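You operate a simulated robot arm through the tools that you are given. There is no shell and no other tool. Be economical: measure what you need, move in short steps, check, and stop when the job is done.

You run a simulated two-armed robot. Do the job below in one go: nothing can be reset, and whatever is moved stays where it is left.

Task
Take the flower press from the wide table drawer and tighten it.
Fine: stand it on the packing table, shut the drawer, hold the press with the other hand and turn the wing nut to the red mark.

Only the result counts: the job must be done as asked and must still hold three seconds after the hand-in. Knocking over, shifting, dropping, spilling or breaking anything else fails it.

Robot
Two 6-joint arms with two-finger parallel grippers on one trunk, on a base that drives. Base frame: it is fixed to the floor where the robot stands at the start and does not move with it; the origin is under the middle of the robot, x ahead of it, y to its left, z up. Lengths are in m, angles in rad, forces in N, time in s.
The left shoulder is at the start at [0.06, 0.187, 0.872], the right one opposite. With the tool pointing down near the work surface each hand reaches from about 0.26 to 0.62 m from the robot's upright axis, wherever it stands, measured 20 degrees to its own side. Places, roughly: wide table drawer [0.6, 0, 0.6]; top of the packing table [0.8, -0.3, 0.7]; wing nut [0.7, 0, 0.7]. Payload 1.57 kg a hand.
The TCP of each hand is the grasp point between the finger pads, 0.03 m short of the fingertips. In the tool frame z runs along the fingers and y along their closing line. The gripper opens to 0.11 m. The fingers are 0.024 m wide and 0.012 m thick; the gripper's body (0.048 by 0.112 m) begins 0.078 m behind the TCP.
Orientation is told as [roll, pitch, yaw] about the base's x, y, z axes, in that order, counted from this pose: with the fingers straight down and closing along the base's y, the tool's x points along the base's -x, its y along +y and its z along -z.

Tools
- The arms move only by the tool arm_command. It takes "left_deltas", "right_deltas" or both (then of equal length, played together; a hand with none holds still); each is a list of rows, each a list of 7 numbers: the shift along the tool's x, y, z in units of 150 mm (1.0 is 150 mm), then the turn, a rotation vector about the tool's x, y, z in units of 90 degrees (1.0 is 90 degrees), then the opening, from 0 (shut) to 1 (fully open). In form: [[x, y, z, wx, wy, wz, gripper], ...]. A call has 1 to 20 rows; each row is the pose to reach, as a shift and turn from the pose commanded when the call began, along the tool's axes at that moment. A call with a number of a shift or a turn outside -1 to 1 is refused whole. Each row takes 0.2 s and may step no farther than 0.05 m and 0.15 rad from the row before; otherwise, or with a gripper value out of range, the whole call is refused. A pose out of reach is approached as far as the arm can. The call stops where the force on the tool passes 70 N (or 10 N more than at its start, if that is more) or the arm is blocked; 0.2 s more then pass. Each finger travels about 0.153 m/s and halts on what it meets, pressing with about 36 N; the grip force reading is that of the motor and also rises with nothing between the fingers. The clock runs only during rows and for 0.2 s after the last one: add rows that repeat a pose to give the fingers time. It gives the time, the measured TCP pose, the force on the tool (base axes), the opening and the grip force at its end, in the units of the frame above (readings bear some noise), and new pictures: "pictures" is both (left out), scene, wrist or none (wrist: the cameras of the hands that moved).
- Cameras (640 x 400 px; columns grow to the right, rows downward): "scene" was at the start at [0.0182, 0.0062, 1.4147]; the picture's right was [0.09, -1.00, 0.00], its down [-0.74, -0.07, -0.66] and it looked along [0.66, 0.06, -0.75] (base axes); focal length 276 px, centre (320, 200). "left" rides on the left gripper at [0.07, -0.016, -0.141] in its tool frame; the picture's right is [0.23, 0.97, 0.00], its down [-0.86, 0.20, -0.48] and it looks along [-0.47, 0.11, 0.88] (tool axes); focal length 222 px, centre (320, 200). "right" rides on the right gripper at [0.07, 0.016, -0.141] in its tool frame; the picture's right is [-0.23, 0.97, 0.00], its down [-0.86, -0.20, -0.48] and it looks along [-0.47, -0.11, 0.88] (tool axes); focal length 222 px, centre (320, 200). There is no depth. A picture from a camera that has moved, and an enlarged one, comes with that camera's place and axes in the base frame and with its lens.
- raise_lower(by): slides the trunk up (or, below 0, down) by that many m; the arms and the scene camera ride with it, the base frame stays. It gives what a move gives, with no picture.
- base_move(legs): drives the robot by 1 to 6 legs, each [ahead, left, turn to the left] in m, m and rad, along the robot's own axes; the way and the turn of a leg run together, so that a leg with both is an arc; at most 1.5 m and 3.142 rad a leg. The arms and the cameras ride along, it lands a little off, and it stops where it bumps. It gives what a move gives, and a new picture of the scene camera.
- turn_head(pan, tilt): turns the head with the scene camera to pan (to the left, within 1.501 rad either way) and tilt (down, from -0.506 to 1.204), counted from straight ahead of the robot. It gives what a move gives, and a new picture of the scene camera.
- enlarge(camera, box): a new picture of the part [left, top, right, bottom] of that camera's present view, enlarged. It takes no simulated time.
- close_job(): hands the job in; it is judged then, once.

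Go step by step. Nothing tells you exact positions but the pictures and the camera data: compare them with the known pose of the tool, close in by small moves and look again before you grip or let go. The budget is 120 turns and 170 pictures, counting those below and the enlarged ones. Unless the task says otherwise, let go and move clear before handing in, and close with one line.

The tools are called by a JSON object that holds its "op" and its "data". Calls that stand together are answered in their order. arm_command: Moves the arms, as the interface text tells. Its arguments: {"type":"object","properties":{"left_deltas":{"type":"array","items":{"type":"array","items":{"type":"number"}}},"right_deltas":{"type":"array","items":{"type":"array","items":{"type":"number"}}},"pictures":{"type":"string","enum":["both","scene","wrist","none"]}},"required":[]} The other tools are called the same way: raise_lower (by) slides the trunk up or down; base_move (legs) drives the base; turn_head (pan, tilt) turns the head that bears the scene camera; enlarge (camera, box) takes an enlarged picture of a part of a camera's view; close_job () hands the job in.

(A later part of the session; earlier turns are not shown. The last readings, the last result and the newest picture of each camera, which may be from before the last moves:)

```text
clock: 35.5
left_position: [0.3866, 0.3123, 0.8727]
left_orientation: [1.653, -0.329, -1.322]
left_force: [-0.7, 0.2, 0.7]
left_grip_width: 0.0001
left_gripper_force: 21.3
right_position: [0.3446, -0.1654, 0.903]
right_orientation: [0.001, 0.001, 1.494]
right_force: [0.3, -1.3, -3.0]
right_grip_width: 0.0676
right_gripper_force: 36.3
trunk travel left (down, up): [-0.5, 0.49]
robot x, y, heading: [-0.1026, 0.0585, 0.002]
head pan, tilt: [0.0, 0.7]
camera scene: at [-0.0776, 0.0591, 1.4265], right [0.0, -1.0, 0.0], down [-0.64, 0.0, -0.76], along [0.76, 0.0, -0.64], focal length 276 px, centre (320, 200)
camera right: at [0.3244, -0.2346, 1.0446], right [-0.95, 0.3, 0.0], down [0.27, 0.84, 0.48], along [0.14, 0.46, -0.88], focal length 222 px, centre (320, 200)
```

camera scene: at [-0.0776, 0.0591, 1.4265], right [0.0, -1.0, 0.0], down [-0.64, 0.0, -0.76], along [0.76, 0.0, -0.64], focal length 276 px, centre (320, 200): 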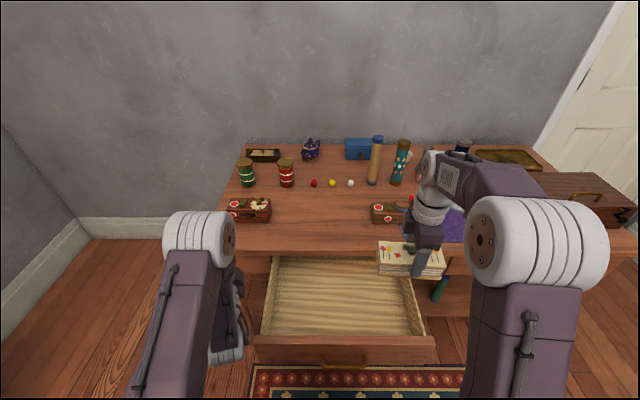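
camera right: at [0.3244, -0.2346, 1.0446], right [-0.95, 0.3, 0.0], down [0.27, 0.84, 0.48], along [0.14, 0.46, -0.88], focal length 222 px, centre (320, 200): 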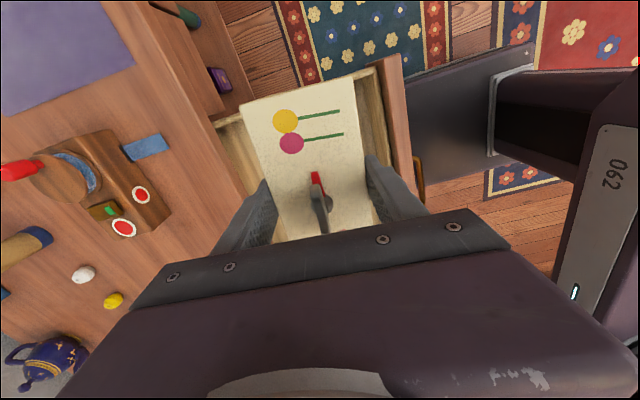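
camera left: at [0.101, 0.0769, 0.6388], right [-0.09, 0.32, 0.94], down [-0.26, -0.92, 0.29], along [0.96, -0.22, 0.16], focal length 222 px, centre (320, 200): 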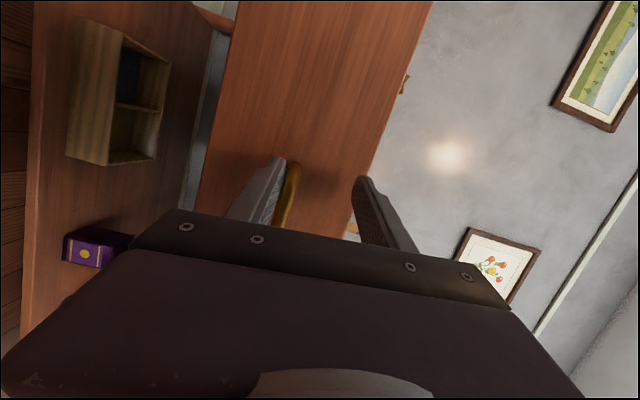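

The press is held securely. Now I'll back off so the left hand can come in front of the drawer, and turn that hand fingers-forward, closing along y.

{"op": "base_move", "data": {"legs": [[-0.27, 0, 0]]}}

{"op": "arm_command", "data": {"left_deltas": [[-0.04, -0.09, -0.02, 0.018, -0.007, -0.08, 0], [-0.08, -0.18, -0.05, 0.037, -0.013, -0.16, 0], [-0.12, -0.27, -0.07, 0.055, -0.02, -0.24, 0], [-0.16, -0.36, -0.1, 0.074, -0.026, -0.32, 0], [-0.2, -0.45, -0.12, 0.092, -0.033, -0.4, 0], [-0.24, -0.54, -0.15, 0.111, -0.04, -0.48, 0], [-0.28, -0.63, -0.17, 0.13, -0.046, -0.56, 0], [-0.32, -0.72, -0.2, 0.148, -0.053, -0.64, 0], [-0.36, -0.81, -0.22, 0.167, -0.06, -0.72, 0], [-0.4, -0.9, -0.25, 0.185, -0.066, -0.79, 0], [-0.4, -0.9, -0.25, 0.185, -0.066, -0.79, 0]]}}

```text
clock: 37.5
left_position: [0.1147, 0.3133, 0.8722]
left_orientation: [1.656, -0.331, -1.321]
left_force: [0.8, -0.7, 0.0]
left_grip_width: 0.0
left_gripper_force: 21.1
right_position: [0.0738, -0.1655, 0.9027]
right_orientation: [0.001, -0.001, 1.495]
right_force: [-0.7, 0.7, -2.7]
right_grip_width: 0.0678
right_gripper_force: 35.7
trunk travel left (down, up): [-0.5, 0.49]
robot x, y, heading: [-0.3748, 0.0617, 0.003]
head pan, tilt: [0.0, 0.7]
camera scene: at [-0.3488, 0.0581, 1.4265], right [0.0, -1.0, 0.0], down [-0.64, 0.0, -0.77], along [0.77, 0.0, -0.64], focal length 276 px, centre (320, 200)
```

scene: 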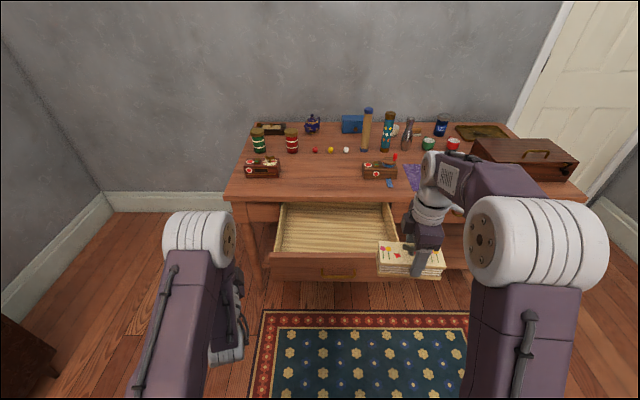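

```text
clock: 39.9
left_position: [0.1274, 0.223, 0.7856]
left_orientation: [1.517, -1.316, -1.453]
left_force: [0.2, 0.7, -0.2]
left_grip_width: 0.0
left_gripper_force: 21.5
left hand out of reach, approached as far as the arm can: row 7, 8, 9, 10, 11
right_position: [0.0748, -0.1649, 0.9028]
right_orientation: [0.0, 0.0, 1.496]
right_force: [0.1, 0.1, -2.8]
right_grip_width: 0.0677
right_gripper_force: 35.8
trunk travel left (down, up): [-0.5, 0.49]
robot x, y, heading: [-0.3701, 0.0581, 0.006]
head pan, tilt: [0.0, 0.7]
camera scene: at [-0.3479, 0.0581, 1.4265], right [0.0, -1.0, 0.0], down [-0.64, 0.0, -0.76], along [0.76, 0.0, -0.64], focal length 276 px, centre (320, 200)
camera left: at [-0.0152, 0.2164, 0.7142], right [-0.06, 1.0, 0.02], down [-0.46, -0.05, 0.88], along [0.88, 0.04, 0.47], focal length 222 px, centre (320, 200)
```

scene: 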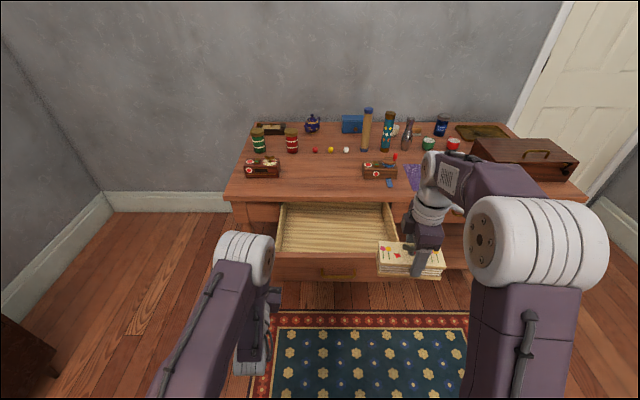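
left: 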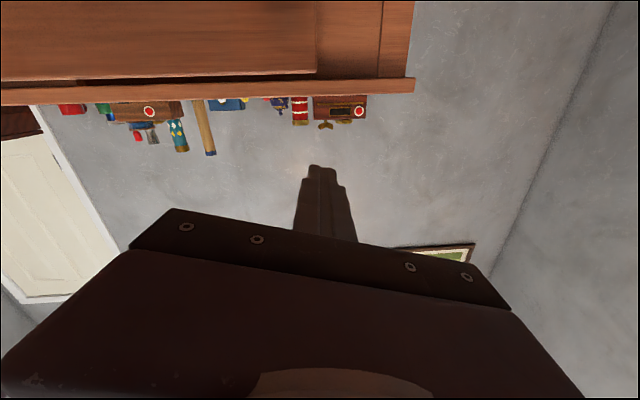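

{"op": "arm_command", "data": {"left_deltas": [[0.2, -0.15, 0, 0, 0, 0, 0], [0.4, -0.3, 0, 0, 0, 0, 0], [0.6, -0.45, 0, 0, 0, 0, 0], [0.8, -0.6, 0, 0, 0, 0, 0], [0.9, -0.7, 0, 0, 0, 0, 0], [0.9, -0.7, 0, 0, 0, 0, 0]]}}

```text
clock: 41.3
left_position: [0.1457, 0.1547, 0.6245]
left_orientation: [1.521, -1.308, -1.46]
left_force: [-0.2, 0.3, -1.1]
left_grip_width: 0.0001
left_gripper_force: 21.2
left hand out of reach, approached as far as the arm can: row 1, 2, 3, 4, 5, 6
right_position: [0.0747, -0.1633, 0.903]
right_orientation: [-0.001, 0.001, 1.495]
right_force: [0.5, 0.3, -2.9]
right_grip_width: 0.0677
right_gripper_force: 36.1
trunk travel left (down, up): [-0.5, 0.49]
robot x, y, heading: [-0.3723, 0.057, 0.009]
head pan, tilt: [0.0, 0.7]
camera scene: at [-0.3478, 0.0582, 1.4265], right [0.0, -1.0, 0.0], down [-0.64, 0.0, -0.76], along [0.76, 0.0, -0.64], focal length 276 px, centre (320, 200)
camera left: at [0.0034, 0.1495, 0.5535], right [-0.06, 1.0, 0.03], down [-0.46, -0.06, 0.88], along [0.88, 0.04, 0.47], focal length 222 px, centre (320, 200)
```

scene: 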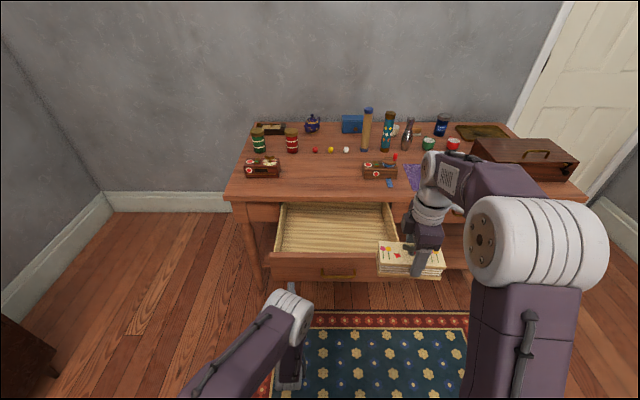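
left: 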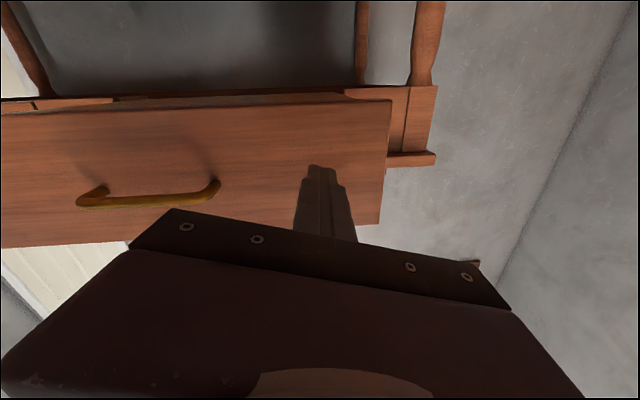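

{"op": "arm_command", "data": {"left_deltas": [[-0.05, -0.15, 0, 0, 0, 0, 0], [-0.1, -0.3, 0, 0, 0, 0, 0], [-0.15, -0.35, 0, 0, 0, 0, 0], [-0.15, -0.35, 0, 0, 0, 0, 0]], "pictures": "wrist"}}

```text
clock: 42.3
left_position: [0.1477, 0.099, 0.6334]
left_orientation: [1.516, -1.315, -1.455]
left_force: [1.4, -0.2, 0.1]
left_grip_width: 0.0
left_gripper_force: 21.0
right_position: [0.0746, -0.1648, 0.9026]
right_orientation: [0.001, 0.0, 1.496]
right_force: [-0.4, 0.0, -3.0]
right_grip_width: 0.0673
right_gripper_force: 36.5
trunk travel left (down, up): [-0.5, 0.49]
robot x, y, heading: [-0.3715, 0.06, 0.004]
head pan, tilt: [0.0, 0.7]
camera left: at [0.0066, 0.0916, 0.562], right [-0.06, 1.0, 0.03], down [-0.46, -0.05, 0.88], along [0.88, 0.04, 0.47], focal length 222 px, centre (320, 200)
```

left: 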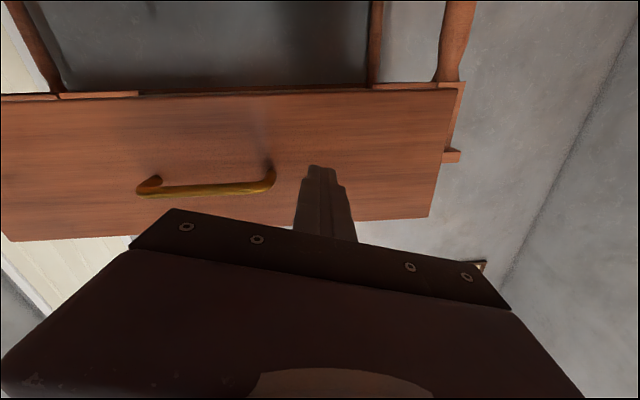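

The closed left fingers are just in front of the drawer front, left of the handle. I'll drive forward to push it in.

{"op": "base_move", "data": {"legs": [[0.3, 0, 0]]}}

```text
clock: 44.3
left_position: [0.4513, 0.0979, 0.6327]
left_orientation: [1.513, -1.315, -1.453]
left_force: [-0.1, 0.0, -0.5]
left_grip_width: 0.0002
left_gripper_force: 21.0
right_position: [0.3781, -0.1656, 0.9034]
right_orientation: [0.002, -0.001, 1.495]
right_force: [0.7, -0.2, -3.3]
right_grip_width: 0.0676
right_gripper_force: 36.2
trunk travel left (down, up): [-0.5, 0.49]
robot x, y, heading: [-0.0717, 0.0564, -0.002]
head pan, tilt: [0.0, 0.7]
camera scene: at [-0.0431, 0.0586, 1.4265], right [0.0, -1.0, 0.0], down [-0.65, 0.0, -0.76], along [0.76, 0.0, -0.65], focal length 276 px, centre (320, 200)
```

scene: 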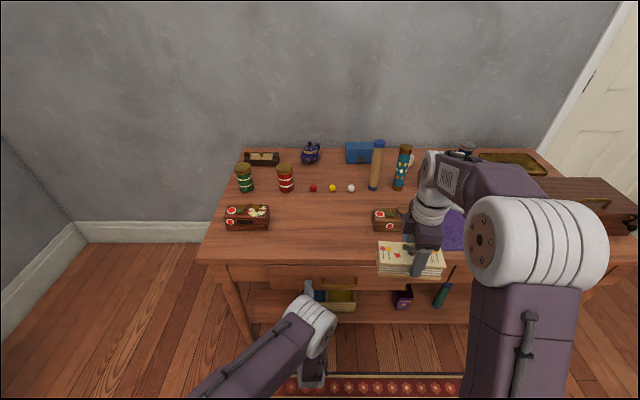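

{"op": "arm_command", "data": {"left_deltas": [[0, 0, 0.07, 0, 0, 0, 0], [0, 0, 0.14, 0, 0, 0, 0], [0, 0, 0.21, 0, 0, 0, 0], [0, 0, 0.28, 0, 0, 0, 0], [0, 0, 0.35, 0, 0, 0, 0], [0, 0, 0.4, 0, 0, 0, 0]], "pictures": "wrist"}}

```text
clock: 45.4
left_position: [0.4866, 0.0996, 0.6329]
left_orientation: [1.517, -1.307, -1.467]
left_force: [-40.3, 0.8, 20.4]
left_grip_width: 0.0
left_gripper_force: 21.5
right_position: [0.3699, -0.1646, 0.9064]
right_orientation: [-0.004, 0.0, 1.493]
right_force: [-0.6, 0.0, -2.7]
right_grip_width: 0.0679
right_gripper_force: 36.8
trunk travel left (down, up): [-0.5, 0.49]
robot x, y, heading: [-0.074, 0.0598, -0.002]
head pan, tilt: [0.0, 0.7]
stopped in row 5 (left hand): the force on the tool passed its limit (the readings are from after the stop); the commanded pose is now the measured one
camera left: at [0.3444, 0.0956, 0.5623], right [-0.05, 1.0, 0.03], down [-0.46, -0.05, 0.88], along [0.88, 0.03, 0.47], focal length 222 px, centre (320, 200)
```

left: 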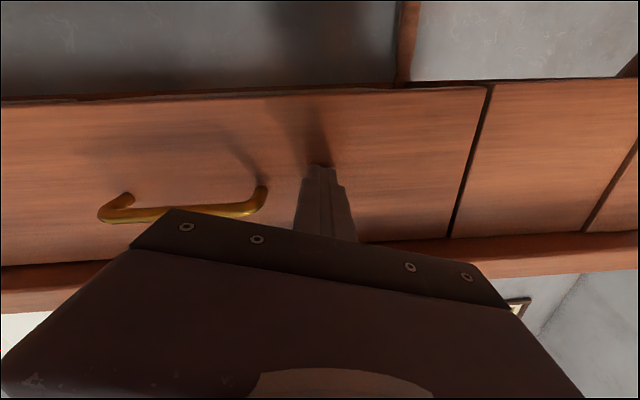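

The drawer is shut (front back at x ≈ 0.517). I'll withdraw the left hand and raise it.

{"op": "arm_command", "data": {"left_deltas": [[0, 0, -0.2, 0, 0, 0, 0], [0, 0, -0.4, 0, 0, 0, 0], [0, 0, -0.6, 0, 0, 0, 0], [-0.2, 0.1, -0.6, 0, 0, 0, 0], [-0.4, 0.2, -0.6, 0, 0, 0, 0.1], [-0.6, 0.3, -0.6, 0, 0, 0, 0.3], [-0.8, 0.4, -0.6, 0, 0, 0, 0.5], [-1, 0.5, -0.6, 0, 0, 0, 0.7], [-1, 0.5, -0.6, 0, 0, 0, 0.9]], "pictures": "none"}}

{"op": "arm_command", "data": {"right_deltas": [[0, 0, 0, 0, 0, 0.09, 0.2], [0, 0, 0, 0, 0, 0.18, 0.2], [0, 0, 0, 0, 0, 0.27, 0.2], [0, 0, 0, 0, 0, 0.36, 0.2], [0, 0, 0, 0, 0, 0.45, 0.2], [0, 0, 0, 0, 0, 0.54, 0.2], [0, 0, 0, 0, 0, 0.63, 0.2], [0, 0, 0, 0, 0, 0.72, 0.2], [0, 0, 0, 0, 0, 0.81, 0.2], [0, 0, 0, 0, 0, 0.9, 0.2], [0, 0, 0, 0, 0, 0.952, 0.2], [0, 0, 0, 0, 0, 0.952, 0.2]], "pictures": "scene"}}

```text
clock: 47.4
left_position: [0.4381, 0.1203, 0.8082]
left_orientation: [1.468, -1.301, -1.415]
left_force: [-0.4, 0.3, 0.7]
left_grip_width: 0.0992
left_gripper_force: 0.2
left hand out of reach, approached as far as the arm can: row 3, 4, 5, 6, 7, 8, 9
right_position: [0.3767, -0.1658, 0.9031]
right_orientation: [0.001, -0.001, 1.494]
right_force: [0.2, -0.3, -3.3]
right_grip_width: 0.0676
right_gripper_force: 36.5
trunk travel left (down, up): [-0.5, 0.49]
robot x, y, heading: [-0.0707, 0.0595, -0.0]
head pan, tilt: [0.0, 0.7]
```

```text
clock: 50.0
left_position: [0.4381, 0.12, 0.8081]
left_orientation: [1.471, -1.301, -1.417]
left_force: [0.4, 0.3, -0.4]
left_grip_width: 0.099
left_gripper_force: 0.0
right_position: [0.3758, -0.1639, 0.9036]
right_orientation: [-0.002, 0.001, -0.003]
right_force: [-0.5, -1.6, -2.5]
right_grip_width: 0.0679
right_gripper_force: 36.1
trunk travel left (down, up): [-0.5, 0.49]
robot x, y, heading: [-0.0733, 0.0581, 0.003]
head pan, tilt: [0.0, 0.7]
camera scene: at [-0.0453, 0.0585, 1.4265], right [0.0, -1.0, 0.0], down [-0.64, 0.0, -0.76], along [0.76, 0.0, -0.64], focal length 276 px, centre (320, 200)
```

scene: 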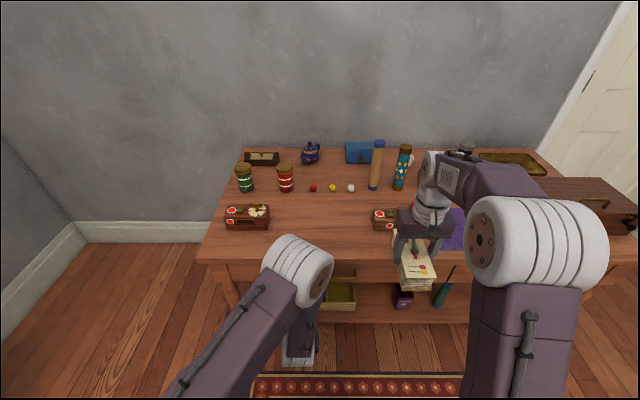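

{"op": "arm_command", "data": {"left_deltas": [[-0.2, 0.15, 0, 0, 0, 0, 0.9], [-0.4, 0.3, 0, 0, 0, 0, 0.9], [-0.6, 0.45, 0, 0, 0, 0, 0.9], [-0.8, 0.6, 0, 0, 0, 0, 0.9], [-0.9, 0.8, 0, 0, 0, 0, 0.9], [-0.9, 0.8, 0, 0, 0, 0, 0.9]], "pictures": "none"}}

{"op": "base_move", "data": {"legs": [[0.11, 0.03, 0]]}}

```text
clock: 51.4
left_position: [0.4429, 0.1994, 0.9693]
left_orientation: [1.47, -1.306, -1.418]
left_force: [0.5, 0.2, 1.2]
left_grip_width: 0.0988
left_gripper_force: 0.0
left hand out of reach, approached as far as the arm can: row 5, 6
right_position: [0.3764, -0.1652, 0.9028]
right_orientation: [0.0, 0.002, -0.002]
right_force: [0.2, -0.3, -2.9]
right_grip_width: 0.0676
right_gripper_force: 36.1
trunk travel left (down, up): [-0.5, 0.49]
robot x, y, heading: [-0.0689, 0.0637, -0.0]
head pan, tilt: [0.0, 0.7]
```

```text
clock: 52.6
left_position: [0.5548, 0.2279, 0.9692]
left_orientation: [1.469, -1.306, -1.418]
left_force: [0.2, 0.3, 0.3]
left_grip_width: 0.0991
left_gripper_force: 0.0
right_position: [0.4866, -0.1354, 0.9027]
right_orientation: [0.0, 0.001, -0.002]
right_force: [0.1, 0.9, -3.0]
right_grip_width: 0.0676
right_gripper_force: 36.0
trunk travel left (down, up): [-0.5, 0.49]
robot x, y, heading: [0.0409, 0.0892, -0.003]
head pan, tilt: [0.0, 0.7]
camera scene: at [0.0655, 0.0886, 1.4265], right [0.0, -1.0, 0.0], down [-0.64, 0.0, -0.76], along [0.76, 0.0, -0.64], focal length 276 px, centre (320, 200)
```

scene: 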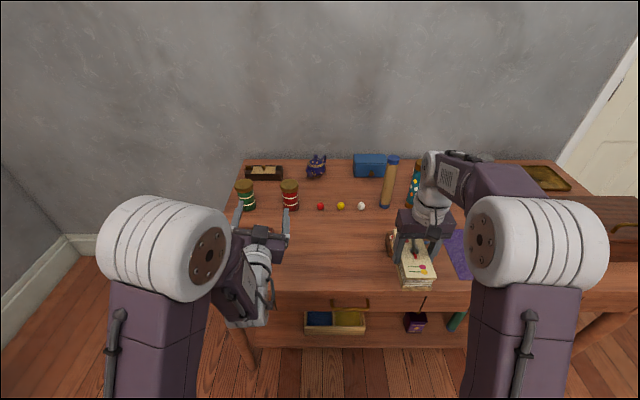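

The table edge area between the two boxes is free (y ≈ −0.12 to 0.23). I'll carry the press to above [0.61, 0.04].

{"op": "arm_command", "data": {"right_deltas": [[-0.1, 0.15, 0, 0, 0, 0, 0.2], [-0.25, 0.35, 0, 0, 0, 0, 0.2], [-0.45, 0.55, 0, 0, 0, 0, 0.2], [-0.6, 0.75, 0, 0, 0, 0, 0.2], [-0.75, 0.95, 0, 0, 0, 0, 0.2], [-0.82, 1, 0, 0, 0, 0, 0.2], [-0.82, 1, 0, 0, 0, 0, 0.2]], "pictures": "none"}}

{"op": "arm_command", "data": {"right_deltas": [[0, 0.1, 0.1, 0, 0, 0, 0.2], [0, 0.16, 0.25, 0, 0, 0, 0.2], [0, 0.16, 0.45, 0, 0, 0, 0.2], [0, 0.16, 0.65, 0, 0, 0, 0.2], [0, 0.16, 0.75, 0, 0, 0, 0.2], [0, 0.16, 0.75, 0, 0, 0, 0.2]]}}

```text
clock: 54.2
left_position: [0.5542, 0.2287, 0.968]
left_orientation: [1.471, -1.308, -1.421]
left_force: [-1.2, -0.8, -0.3]
left_grip_width: 0.0991
left_gripper_force: 0.0
right_position: [0.602, 0.0093, 0.8998]
right_orientation: [-0.002, 0.003, -0.002]
right_force: [-0.8, 0.1, -2.5]
right_grip_width: 0.0676
right_gripper_force: 36.3
right hand out of reach, approached as far as the arm can: row 6, 7
trunk travel left (down, up): [-0.5, 0.49]
robot x, y, heading: [0.0379, 0.0883, 0.005]
head pan, tilt: [0.0, 0.7]
```

```text
clock: 55.6
left_position: [0.5522, 0.2268, 0.9701]
left_orientation: [1.481, -1.31, -1.43]
left_force: [0.0, -0.4, -0.4]
left_grip_width: 0.0988
left_gripper_force: 0.1
right_position: [0.602, 0.0332, 0.7926]
right_orientation: [0.0, -0.007, -0.002]
right_force: [5.8, -0.7, 24.4]
right_grip_width: 0.0678
right_gripper_force: 36.7
trunk travel left (down, up): [-0.5, 0.49]
robot x, y, heading: [0.0373, 0.0882, -0.005]
head pan, tilt: [0.0, 0.7]
camera scene: at [0.0618, 0.0888, 1.427], right [0.0, -1.0, 0.0], down [-0.64, 0.0, -0.77], along [0.77, 0.0, -0.64], focal length 276 px, centre (320, 200)
camera right: at [0.5321, 0.0486, 0.9333], right [0.23, 0.97, 0.0], down [0.85, -0.2, 0.48], along [0.47, -0.11, -0.87], focal length 222 px, centre (320, 200)
```

scene: 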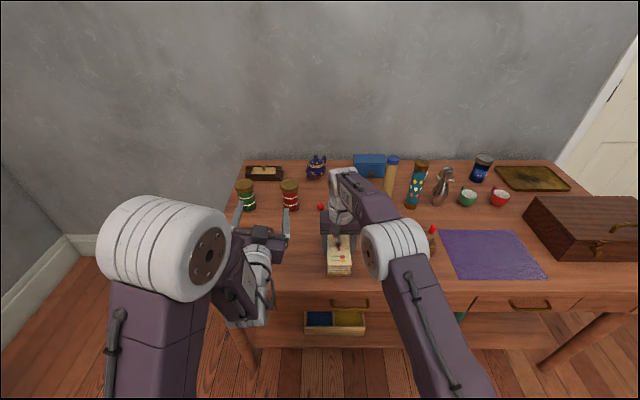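
right: 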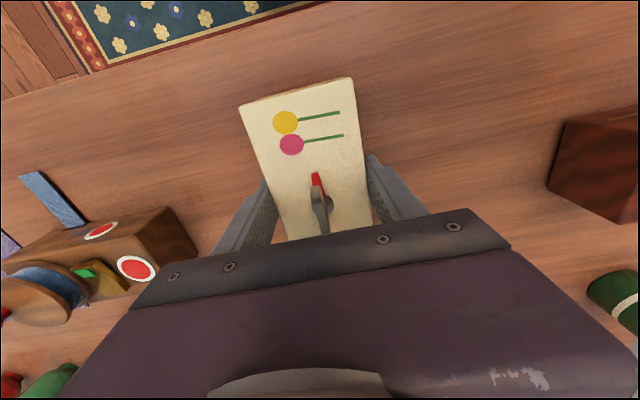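

The hand reports a 24 N upward force, so the press seems to have met the table (top nearer z ≈ 0.745). Let me check closely.

{"op": "enlarge", "data": {"camera": "scene", "box": [270, 200, 430, 320]}}

```text
3.33 times, centred on (350, 260) of scene
camera zoom: at [0.0618, 0.0888, 1.427], right [0.0, -1.0, 0.0], down [-0.64, 0.0, -0.77], along [0.77, 0.0, -0.64], focal length 919 px, centre (220, 0)
```

zoom: 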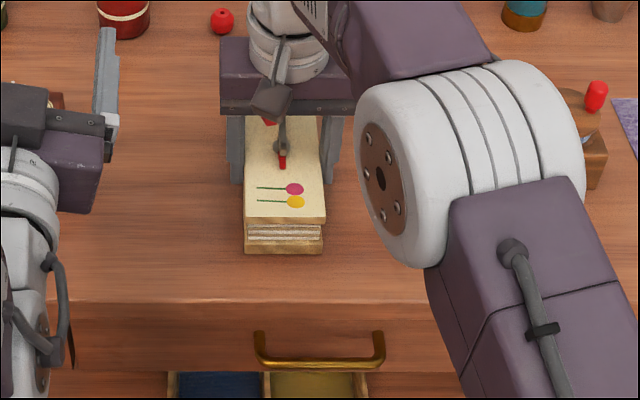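

The press stands flat on the table, fully behind the edge. I'll ease the pressure and release.

{"op": "arm_command", "data": {"right_deltas": [[0, 0, -0.03, 0, 0, 0, 0.2], [0, 0, -0.03, 0, 0, 0, 0.2], [0, 0, -0.03, 0, 0, 0, 0.62], [0, 0, -0.03, 0, 0, 0, 0.75], [0, 0, -0.03, 0, 0, 0, 0.9], [0, 0, -0.03, 0, 0, 0, 0.9]], "pictures": "none"}}

{"op": "arm_command", "data": {"right_deltas": [[0, 0, -0.2, 0, 0, 0, 0.9], [0, 0, -0.4, 0, 0, 0, 0.9], [0, 0, -0.6, 0, 0, 0, 0.9], [0, 0, -0.8, 0, 0, 0, 0.9], [0, 0, -0.8, 0, 0, 0, 0.9]]}}

```text
clock: 57.0
left_position: [0.5545, 0.2277, 0.9689]
left_orientation: [1.473, -1.306, -1.421]
left_force: [-0.5, -0.3, 0.9]
left_grip_width: 0.0988
left_gripper_force: 0.1
right_position: [0.6007, 0.0333, 0.7929]
right_orientation: [0.0, 0.001, -0.003]
right_force: [-0.3, -0.1, -0.2]
right_grip_width: 0.099
right_gripper_force: 0.1
trunk travel left (down, up): [-0.5, 0.49]
robot x, y, heading: [0.0397, 0.0897, 0.001]
head pan, tilt: [0.0, 0.7]
```

```text
clock: 58.2
left_position: [0.5546, 0.2277, 0.967]
left_orientation: [1.47, -1.306, -1.421]
left_force: [0.1, -0.3, 0.2]
left_grip_width: 0.099
left_gripper_force: 0.0
right_position: [0.5934, 0.0333, 0.9055]
right_orientation: [0.0, 0.003, -0.002]
right_force: [-1.2, 0.3, 0.2]
right_grip_width: 0.0992
right_gripper_force: 0.0
right hand out of reach, approached as far as the arm can: row 4, 5
trunk travel left (down, up): [-0.5, 0.49]
robot x, y, heading: [0.0397, 0.0921, -0.0]
head pan, tilt: [0.0, 0.7]
camera scene: at [0.0652, 0.0886, 1.4265], right [0.0, -1.0, 0.0], down [-0.64, 0.0, -0.76], along [0.76, 0.0, -0.64], focal length 276 px, centre (320, 200)
camera right: at [0.526, 0.0477, 1.047], right [0.23, 0.97, 0.0], down [0.86, -0.2, 0.48], along [0.46, -0.11, -0.88], focal length 222 px, centre (320, 200)
```

scene: 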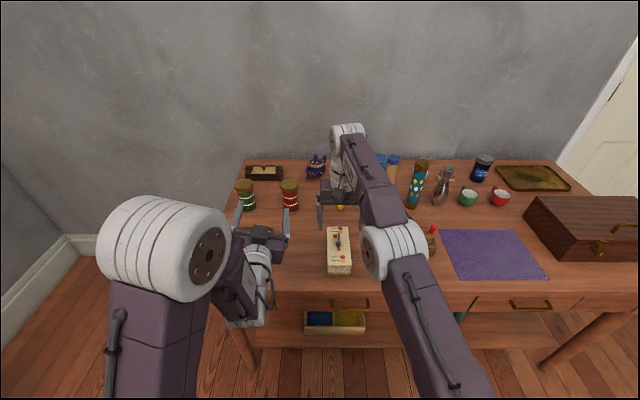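
right: 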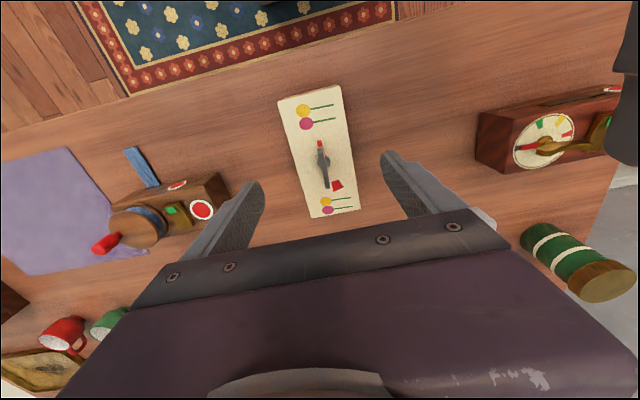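

The press stands by itself at about [0.606, 0.033], red tip toward me. Next I'll level the left hand's roll and tilt its fingers ~30° downward for holding the press's front end.

{"op": "arm_command", "data": {"left_deltas": [[0, 0, 0, 0.015, 0.062, -0.031, 0.9], [0, 0, 0, 0.03, 0.124, -0.062, 0.9], [0, 0, 0, 0.045, 0.186, -0.093, 0.9], [0, 0, 0, 0.06, 0.248, -0.124, 0.9], [0, 0, 0, 0.075, 0.31, -0.155, 0.9], [0, 0, 0, 0.075, 0.31, -0.155, 0.9]], "pictures": "wrist"}}

{"op": "enlarge", "data": {"camera": "right", "box": [250, 70, 390, 230]}}

```text
clock: 59.6
left_position: [0.5543, 0.2282, 0.9692]
left_orientation: [-0.007, -1.047, 0.006]
left_force: [0.3, -0.7, 0.0]
left_grip_width: 0.099
left_gripper_force: 0.0
right_position: [0.5931, 0.0324, 0.9051]
right_orientation: [0.0, -0.001, -0.004]
right_force: [-0.9, 0.2, 0.8]
right_grip_width: 0.0989
right_gripper_force: 0.0
trunk travel left (down, up): [-0.5, 0.49]
robot x, y, heading: [0.0396, 0.0837, -0.002]
head pan, tilt: [0.0, 0.7]
camera left: at [0.3967, 0.212, 0.9781], right [-0.11, 0.97, -0.2], down [0.01, 0.2, 0.98], along [0.99, 0.11, -0.04], focal length 222 px, centre (320, 200)
```

left: 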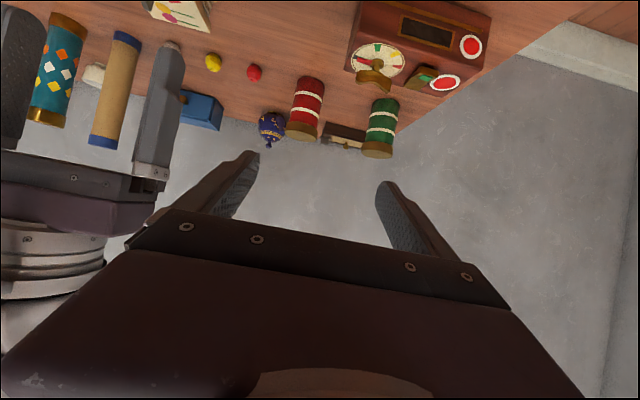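

```text
2.50 times, centred on (320, 150) of right
camera zoom: at [0.5256, 0.0476, 1.0472], right [0.23, 0.97, 0.0], down [0.85, -0.2, 0.48], along [0.46, -0.11, -0.88], focal length 555 px, centre (320, 325)
```

zoom: 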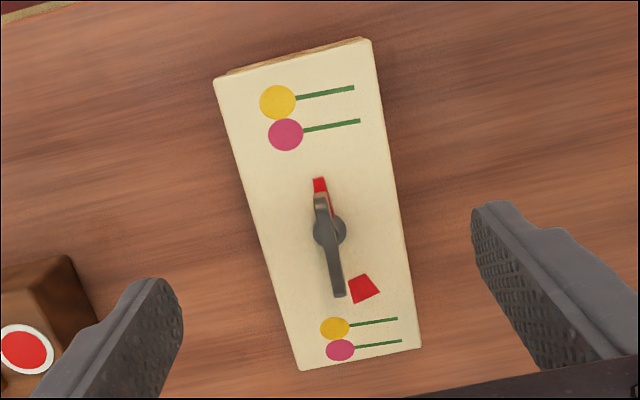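

The left hand is now exactly pitched −60° with closing along y. I'll bring it in front of the press, below the right hand.

{"op": "arm_command", "data": {"left_deltas": [[0.2, 0, 0, 0, 0, 0, 0.9], [0.4, 0, 0.05, 0, 0, 0, 0.9], [0.6, 0, 0.1, 0, 0, 0, 0.9], [0.8, -0.1, 0.15, 0, 0, 0, 0.9], [1, -0.3, 0.15, 0, 0, 0, 0.9], [1, -0.5, 0.15, 0, 0, 0, 0.9], [1, -0.5, 0.15, 0, 0, 0, 0.9]], "pictures": "none"}}

{"op": "arm_command", "data": {"left_deltas": [[0, -0.2, 0, 0, 0, 0, 0.9], [0, -0.4, 0, 0, 0, 0, 0.9], [0, -0.6, 0, 0, 0, 0, 0.9], [0, -0.79, 0, 0, 0, 0, 0.9], [0, -0.79, 0, 0, 0, 0, 0.9]]}}

```text
clock: 61.2
left_position: [0.5073, 0.1413, 0.8427]
left_orientation: [0.009, -1.043, -0.006]
left_force: [-1.3, 0.2, 0.2]
left_grip_width: 0.099
left_gripper_force: 0.1
left hand out of reach, approached as far as the arm can: row 3, 4, 5, 6, 7
right_position: [0.5938, 0.0322, 0.9067]
right_orientation: [0.0, 0.001, -0.003]
right_force: [0.1, 0.0, 0.1]
right_grip_width: 0.0989
right_gripper_force: 0.0
trunk travel left (down, up): [-0.5, 0.49]
robot x, y, heading: [0.0388, 0.0891, -0.0]
head pan, tilt: [0.0, 0.7]
```

```text
clock: 62.4
left_position: [0.5058, 0.0247, 0.8459]
left_orientation: [-0.003, -1.05, 0.004]
left_force: [1.1, -0.7, 0.2]
left_grip_width: 0.0991
left_gripper_force: 0.0
right_position: [0.5928, 0.033, 0.9055]
right_orientation: [0.001, 0.0, -0.005]
right_force: [-0.2, -0.2, 0.5]
right_grip_width: 0.0992
right_gripper_force: 0.1
trunk travel left (down, up): [-0.5, 0.49]
robot x, y, heading: [0.0352, 0.0905, 0.001]
head pan, tilt: [0.0, 0.7]
camera scene: at [0.0644, 0.0889, 1.4265], right [0.0, -1.0, 0.0], down [-0.64, 0.0, -0.76], along [0.76, 0.0, -0.64], focal length 276 px, centre (320, 200)
camera left: at [0.3495, 0.0086, 0.8546], right [-0.11, 0.97, -0.2], down [0.01, 0.2, 0.98], along [0.99, 0.11, -0.03], focal length 222 px, centre (320, 200)
```

scene: 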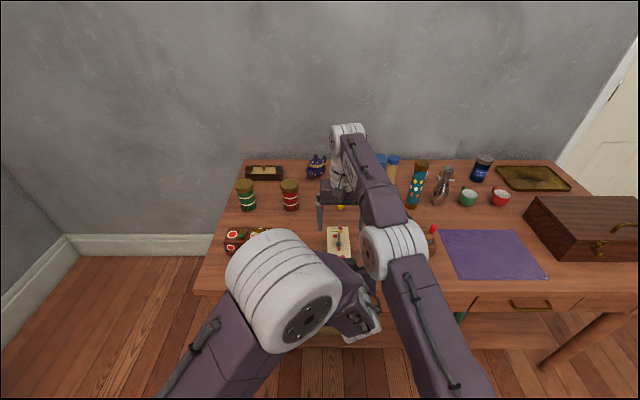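
left: 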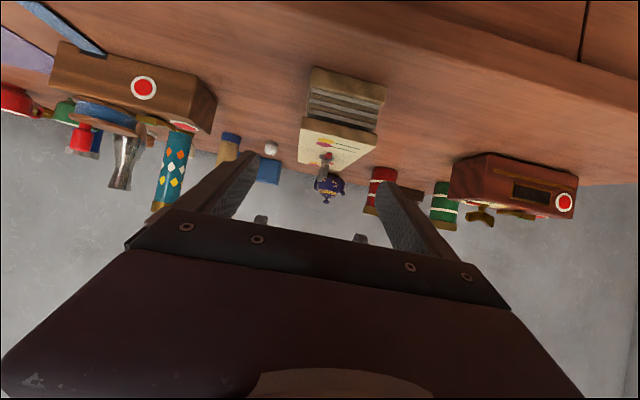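

The press front spans z 0.742–0.796 at y ≈ 0.033. I'll advance the open left fingers around its front end.

{"op": "arm_command", "data": {"left_deltas": [[0.05, 0.053, 0.1, 0, 0, 0, 0.9], [0.1, 0.053, 0.2, 0, 0, 0, 0.9], [0.15, 0.053, 0.3, 0, 0, 0, 0.9], [0.2, 0.053, 0.4, 0, 0, 0, 0.9], [0.22, 0.053, 0.5, 0, 0, 0, 0.9], [0.22, 0.053, 0.5, 0, 0, 0, 0.9]]}}

```text
clock: 63.8
left_position: [0.5542, 0.0321, 0.7789]
left_orientation: [-0.004, -1.049, 0.004]
left_force: [0.1, 0.6, 0.5]
left_grip_width: 0.0991
left_gripper_force: 0.0
right_position: [0.593, 0.0318, 0.9058]
right_orientation: [0.001, 0.0, -0.004]
right_force: [0.3, 0.6, -0.3]
right_grip_width: 0.099
right_gripper_force: 0.0
trunk travel left (down, up): [-0.5, 0.49]
robot x, y, heading: [0.0366, 0.0895, 0.005]
head pan, tilt: [0.0, 0.7]
camera scene: at [0.064, 0.0885, 1.4265], right [0.0, -1.0, 0.0], down [-0.64, 0.0, -0.77], along [0.77, 0.0, -0.64], focal length 276 px, centre (320, 200)
camera left: at [0.3973, 0.0153, 0.7881], right [-0.11, 0.97, -0.2], down [0.01, 0.2, 0.98], along [0.99, 0.11, -0.03], focal length 222 px, centre (320, 200)
```

scene: 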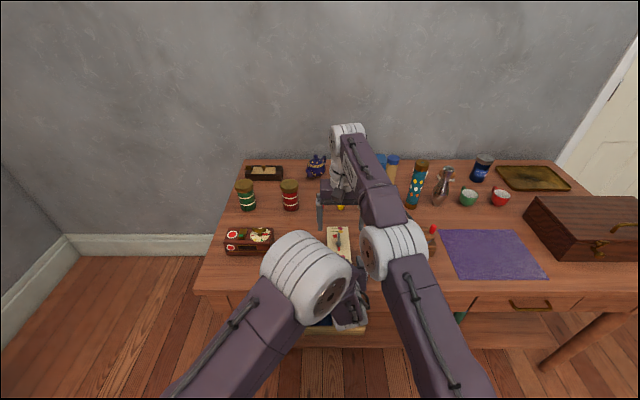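
left: 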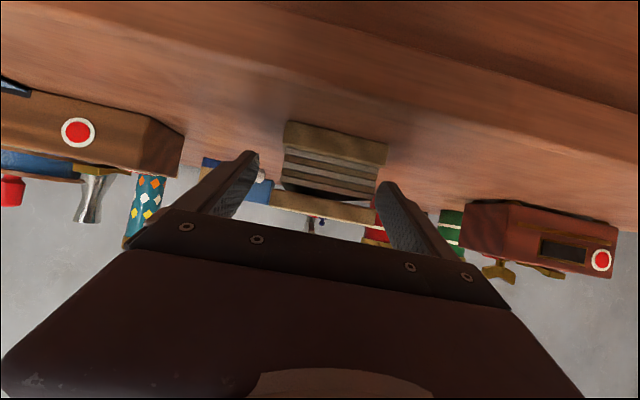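

The press end lies between the left fingers. Closing the hold.

{"op": "arm_command", "data": {"left_deltas": [[0, 0, 0, 0, 0, 0, 0.75], [0, 0, 0, 0, 0, 0, 0.65], [0, 0, 0, 0, 0, 0, 0.6], [0, 0, 0, 0, 0, 0, 0.5], [0, 0, 0, 0, 0, 0, 0.4], [0, 0, 0, 0, 0, 0, 0.4]], "pictures": "wrist"}}

{"op": "enlarge", "data": {"camera": "right", "box": [250, 70, 390, 230]}}

```text
clock: 65.2
left_position: [0.555, 0.0323, 0.7791]
left_orientation: [-0.003, -1.047, 0.003]
left_force: [-0.1, 1.0, -0.5]
left_grip_width: 0.0678
left_gripper_force: 36.1
right_position: [0.5925, 0.0319, 0.9067]
right_orientation: [0.0, 0.001, -0.003]
right_force: [0.6, -0.2, -0.5]
right_grip_width: 0.099
right_gripper_force: 0.0
trunk travel left (down, up): [-0.5, 0.49]
robot x, y, heading: [0.0373, 0.092, -0.003]
head pan, tilt: [0.0, 0.7]
camera left: at [0.3973, 0.0155, 0.7882], right [-0.11, 0.97, -0.2], down [0.01, 0.2, 0.98], along [0.99, 0.11, -0.03], focal length 222 px, centre (320, 200)
```

left: 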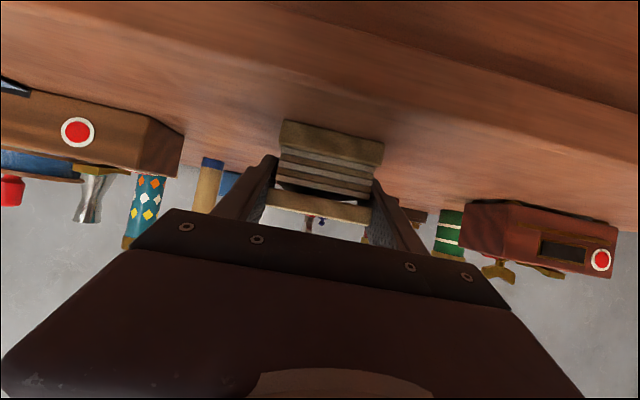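

```text
2.50 times, centred on (320, 150) of right
camera zoom: at [0.5255, 0.0478, 1.0473], right [0.23, 0.97, 0.0], down [0.85, -0.2, 0.48], along [0.47, -0.11, -0.88], focal length 555 px, centre (320, 325)
```

zoom: 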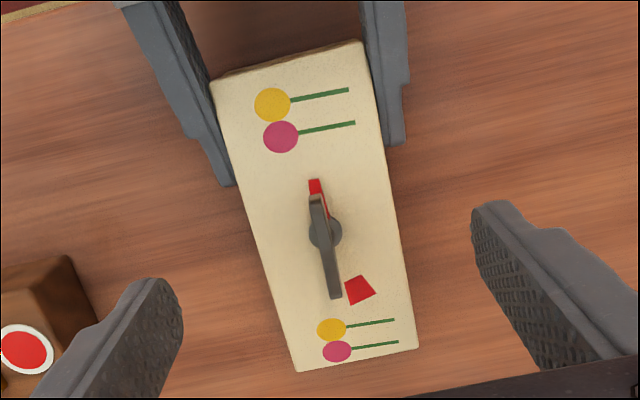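

The press is held (0.068 m). The nut axis is near [0.607, 0.031], the wing lies along x with its red end toward me, and the mark is about 163° clockwise from it. I'll lower the right hand over the wing.

{"op": "arm_command", "data": {"right_deltas": [[-0.1, 0, 0, 0, 0, 0.03, 0.6], [-0.1, -0.005, 0.15, 0, 0, 0.03, 0.45], [-0.1, -0.005, 0.27, 0, 0, 0.03, 0.36], [-0.1, -0.005, 0.37, 0, 0, 0.03, 0.36], [-0.1, -0.005, 0.37, 0, 0, 0.03, 0.36]]}}

{"op": "enlarge", "data": {"camera": "right", "box": [250, 90, 390, 250]}}

```text
clock: 66.4
left_position: [0.5544, 0.032, 0.7797]
left_orientation: [-0.005, -1.049, 0.003]
left_force: [-0.5, -1.5, 0.4]
left_grip_width: 0.0675
left_gripper_force: 35.7
right_position: [0.6069, 0.03, 0.8497]
right_orientation: [-0.002, 0.0, -0.051]
right_force: [-0.2, 0.2, 0.9]
right_grip_width: 0.0397
right_gripper_force: 0.1
right hand out of reach, approached as far as the arm can: row 1, 2
trunk travel left (down, up): [-0.5, 0.49]
robot x, y, heading: [0.0377, 0.0902, -0.0]
head pan, tilt: [0.0, 0.7]
camera scene: at [0.0643, 0.0884, 1.4265], right [0.0, -1.0, 0.0], down [-0.64, 0.0, -0.76], along [0.76, 0.0, -0.64], focal length 276 px, centre (320, 200)
camera right: at [0.5406, 0.0485, 0.991], right [0.28, 0.96, 0.0], down [0.84, -0.24, 0.48], along [0.46, -0.13, -0.88], focal length 222 px, centre (320, 200)
```

scene: 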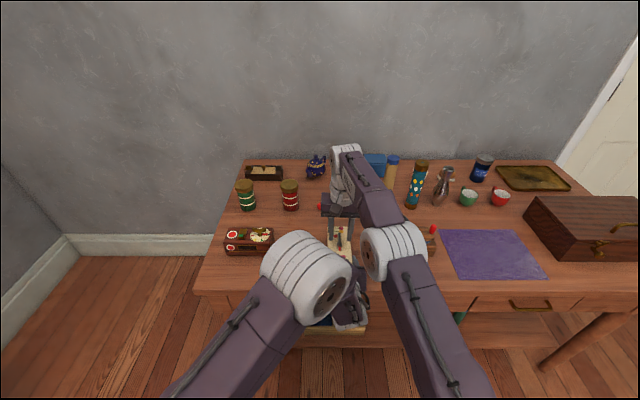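
right: 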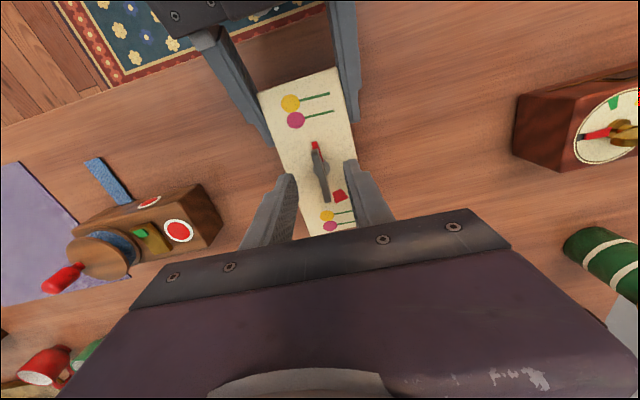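

```text
2.50 times, centred on (320, 170) of right
camera zoom: at [0.5406, 0.0485, 0.991], right [0.28, 0.96, 0.0], down [0.84, -0.24, 0.48], along [0.46, -0.13, -0.88], focal length 555 px, centre (320, 275)
```

zoom: 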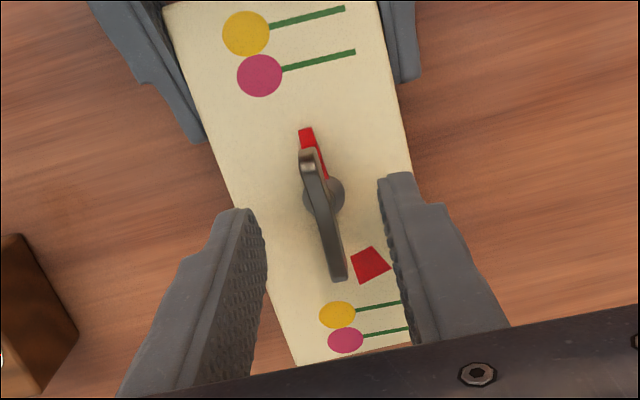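

Well centred. Lowering ~13 mm so the pads cover the wing, then gripping it.

{"op": "arm_command", "data": {"right_deltas": [[0, 0, 0.05, 0, 0, 0, 0.36], [0, 0, 0.09, 0, 0, 0, 0.36], [0, 0, 0.09, 0, 0, 0, 0.36], [0, 0, 0.09, 0, 0, 0, 0.2], [0, 0, 0.09, 0, 0, 0, 0], [0, 0, 0.09, 0, 0, 0, 0], [0, 0, 0.09, 0, 0, 0, 0]], "pictures": "wrist"}}

{"op": "enlarge", "data": {"camera": "right", "box": [250, 90, 390, 250]}}

```text
clock: 68.0
left_position: [0.555, 0.0304, 0.7789]
left_orientation: [-0.002, -1.051, 0.002]
left_force: [-0.5, -5.1, -0.1]
left_grip_width: 0.0678
left_gripper_force: 35.5
right_position: [0.6069, 0.0316, 0.8363]
right_orientation: [-0.001, 0.0, -0.051]
right_force: [-0.7, 4.0, -0.3]
right_grip_width: 0.0053
right_gripper_force: 25.2
trunk travel left (down, up): [-0.5, 0.49]
robot x, y, heading: [0.0378, 0.0913, -0.007]
head pan, tilt: [0.0, 0.7]
camera right: at [0.5414, 0.0491, 0.9775], right [0.28, 0.96, 0.0], down [0.84, -0.24, 0.48], along [0.46, -0.13, -0.88], focal length 222 px, centre (320, 200)
```

right: 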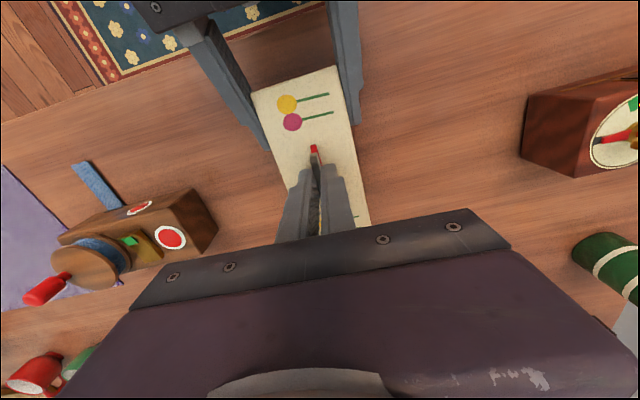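

```text
2.50 times, centred on (320, 170) of right
camera zoom: at [0.5414, 0.0491, 0.9775], right [0.28, 0.96, 0.0], down [0.84, -0.24, 0.48], along [0.46, -0.13, -0.88], focal length 555 px, centre (320, 275)
```

zoom: 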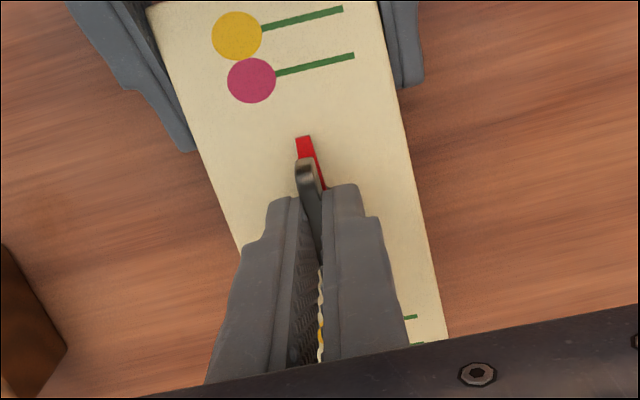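

The wing is gripped (5 mm). I'll turn clockwise about 40° first and check.

{"op": "arm_command", "data": {"right_deltas": [[0, 0, 0, 0, 0, 0.05, 0], [0, 0, 0, 0, 0, 0.1, 0], [0, 0, 0, 0, 0, 0.15, 0], [0, 0, 0, 0, 0, 0.2, 0], [0, 0, 0, 0, 0, 0.25, 0], [0, 0, 0, 0, 0, 0.3, 0], [0, 0, 0, 0, 0, 0.35, 0], [0, 0, 0, 0, 0, 0.4, 0], [0, 0, 0, 0, 0, 0.45, 0], [0, 0, 0, 0, 0, 0.45, 0]]}}

{"op": "enlarge", "data": {"camera": "right", "box": [230, 60, 410, 250]}}

```text
clock: 70.2
left_position: [0.5544, 0.0307, 0.78]
left_orientation: [-0.005, -1.049, 0.002]
left_force: [-5.0, -15.4, 3.5]
left_grip_width: 0.0676
left_gripper_force: 35.8
right_position: [0.6086, 0.0309, 0.8363]
right_orientation: [0.001, 0.002, -0.759]
right_force: [4.3, 15.6, -4.3]
right_grip_width: 0.0051
right_gripper_force: 25.8
trunk travel left (down, up): [-0.5, 0.49]
robot x, y, heading: [0.0369, 0.0877, -0.007]
head pan, tilt: [0.0, 0.7]
camera scene: at [0.0648, 0.0885, 1.4265], right [0.0, -1.0, 0.0], down [-0.64, 0.0, -0.76], along [0.76, 0.0, -0.64], focal length 276 px, centre (320, 200)
camera right: at [0.5713, 0.0889, 0.9774], right [0.84, 0.55, 0.0], down [0.48, -0.73, 0.48], along [0.26, -0.4, -0.88], focal length 222 px, centre (320, 200)
```

scene: 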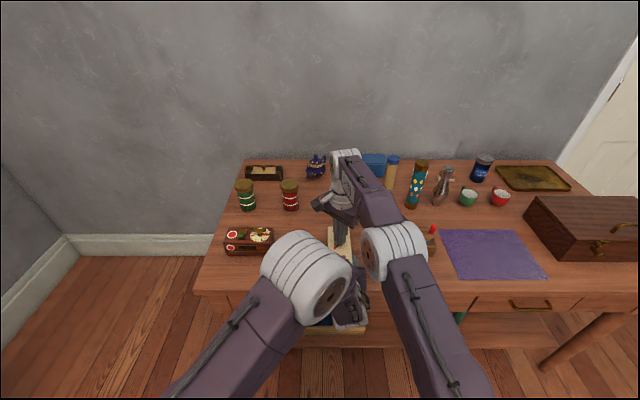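
right: 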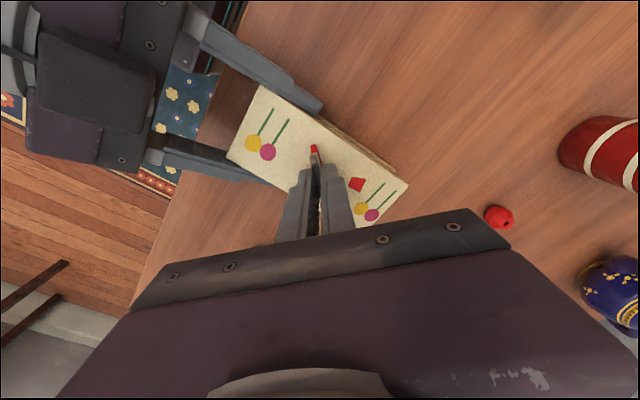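

```text
2.11 times, centred on (320, 155) of right
camera zoom: at [0.5713, 0.0889, 0.9774], right [0.84, 0.55, 0.0], down [0.48, -0.73, 0.48], along [0.26, -0.4, -0.88], focal length 468 px, centre (320, 295)
```

zoom: 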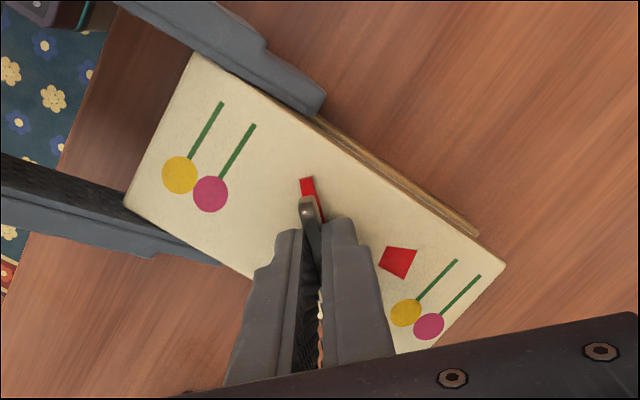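

The nut turns cleanly and the press stays put. Continuing clockwise another 45°, with a tiny centring correction.

{"op": "arm_command", "data": {"right_deltas": [[0.007, 0.008, 0, 0, 0, 0.05, 0], [0.007, 0.008, 0, 0, 0, 0.1, 0], [0.007, 0.008, 0, 0, 0, 0.15, 0], [0.007, 0.008, 0, 0, 0, 0.2, 0], [0.007, 0.008, 0, 0, 0, 0.25, 0], [0.007, 0.008, 0, 0, 0, 0.3, 0], [0.007, 0.008, 0, 0, 0, 0.35, 0], [0.007, 0.008, 0, 0, 0, 0.4, 0], [0.007, 0.008, 0, 0, 0, 0.45, 0], [0.007, 0.008, 0, 0, 0, 0.5, 0], [0.007, 0.008, 0, 0, 0, 0.5, 0]], "pictures": "wrist"}}

```text
clock: 72.6
left_position: [0.5543, 0.0305, 0.7806]
left_orientation: [-0.007, -1.048, 0.005]
left_force: [-8.8, -6.3, 11.8]
left_grip_width: 0.0681
left_gripper_force: 35.7
right_position: [0.6096, 0.0309, 0.8352]
right_orientation: [-0.003, -0.002, -1.546]
right_force: [9.4, 5.3, -10.5]
right_grip_width: 0.0053
right_gripper_force: 25.0
trunk travel left (down, up): [-0.5, 0.49]
robot x, y, heading: [0.043, 0.092, -0.0]
head pan, tilt: [0.0, 0.7]
camera right: at [0.6251, 0.1001, 0.9772], right [0.98, -0.2, 0.0], down [-0.18, -0.86, 0.48], along [-0.1, -0.47, -0.88], focal length 222 px, centre (320, 200)
```

right: 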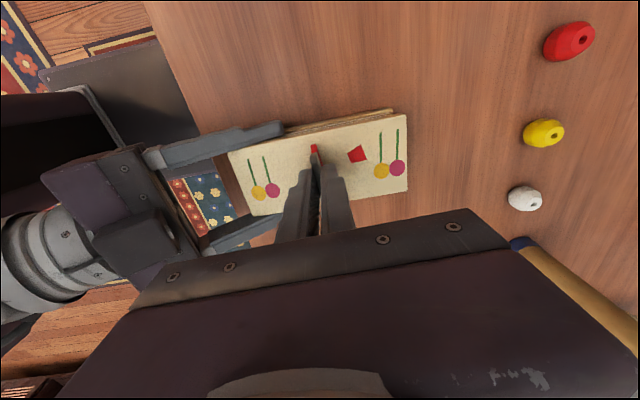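

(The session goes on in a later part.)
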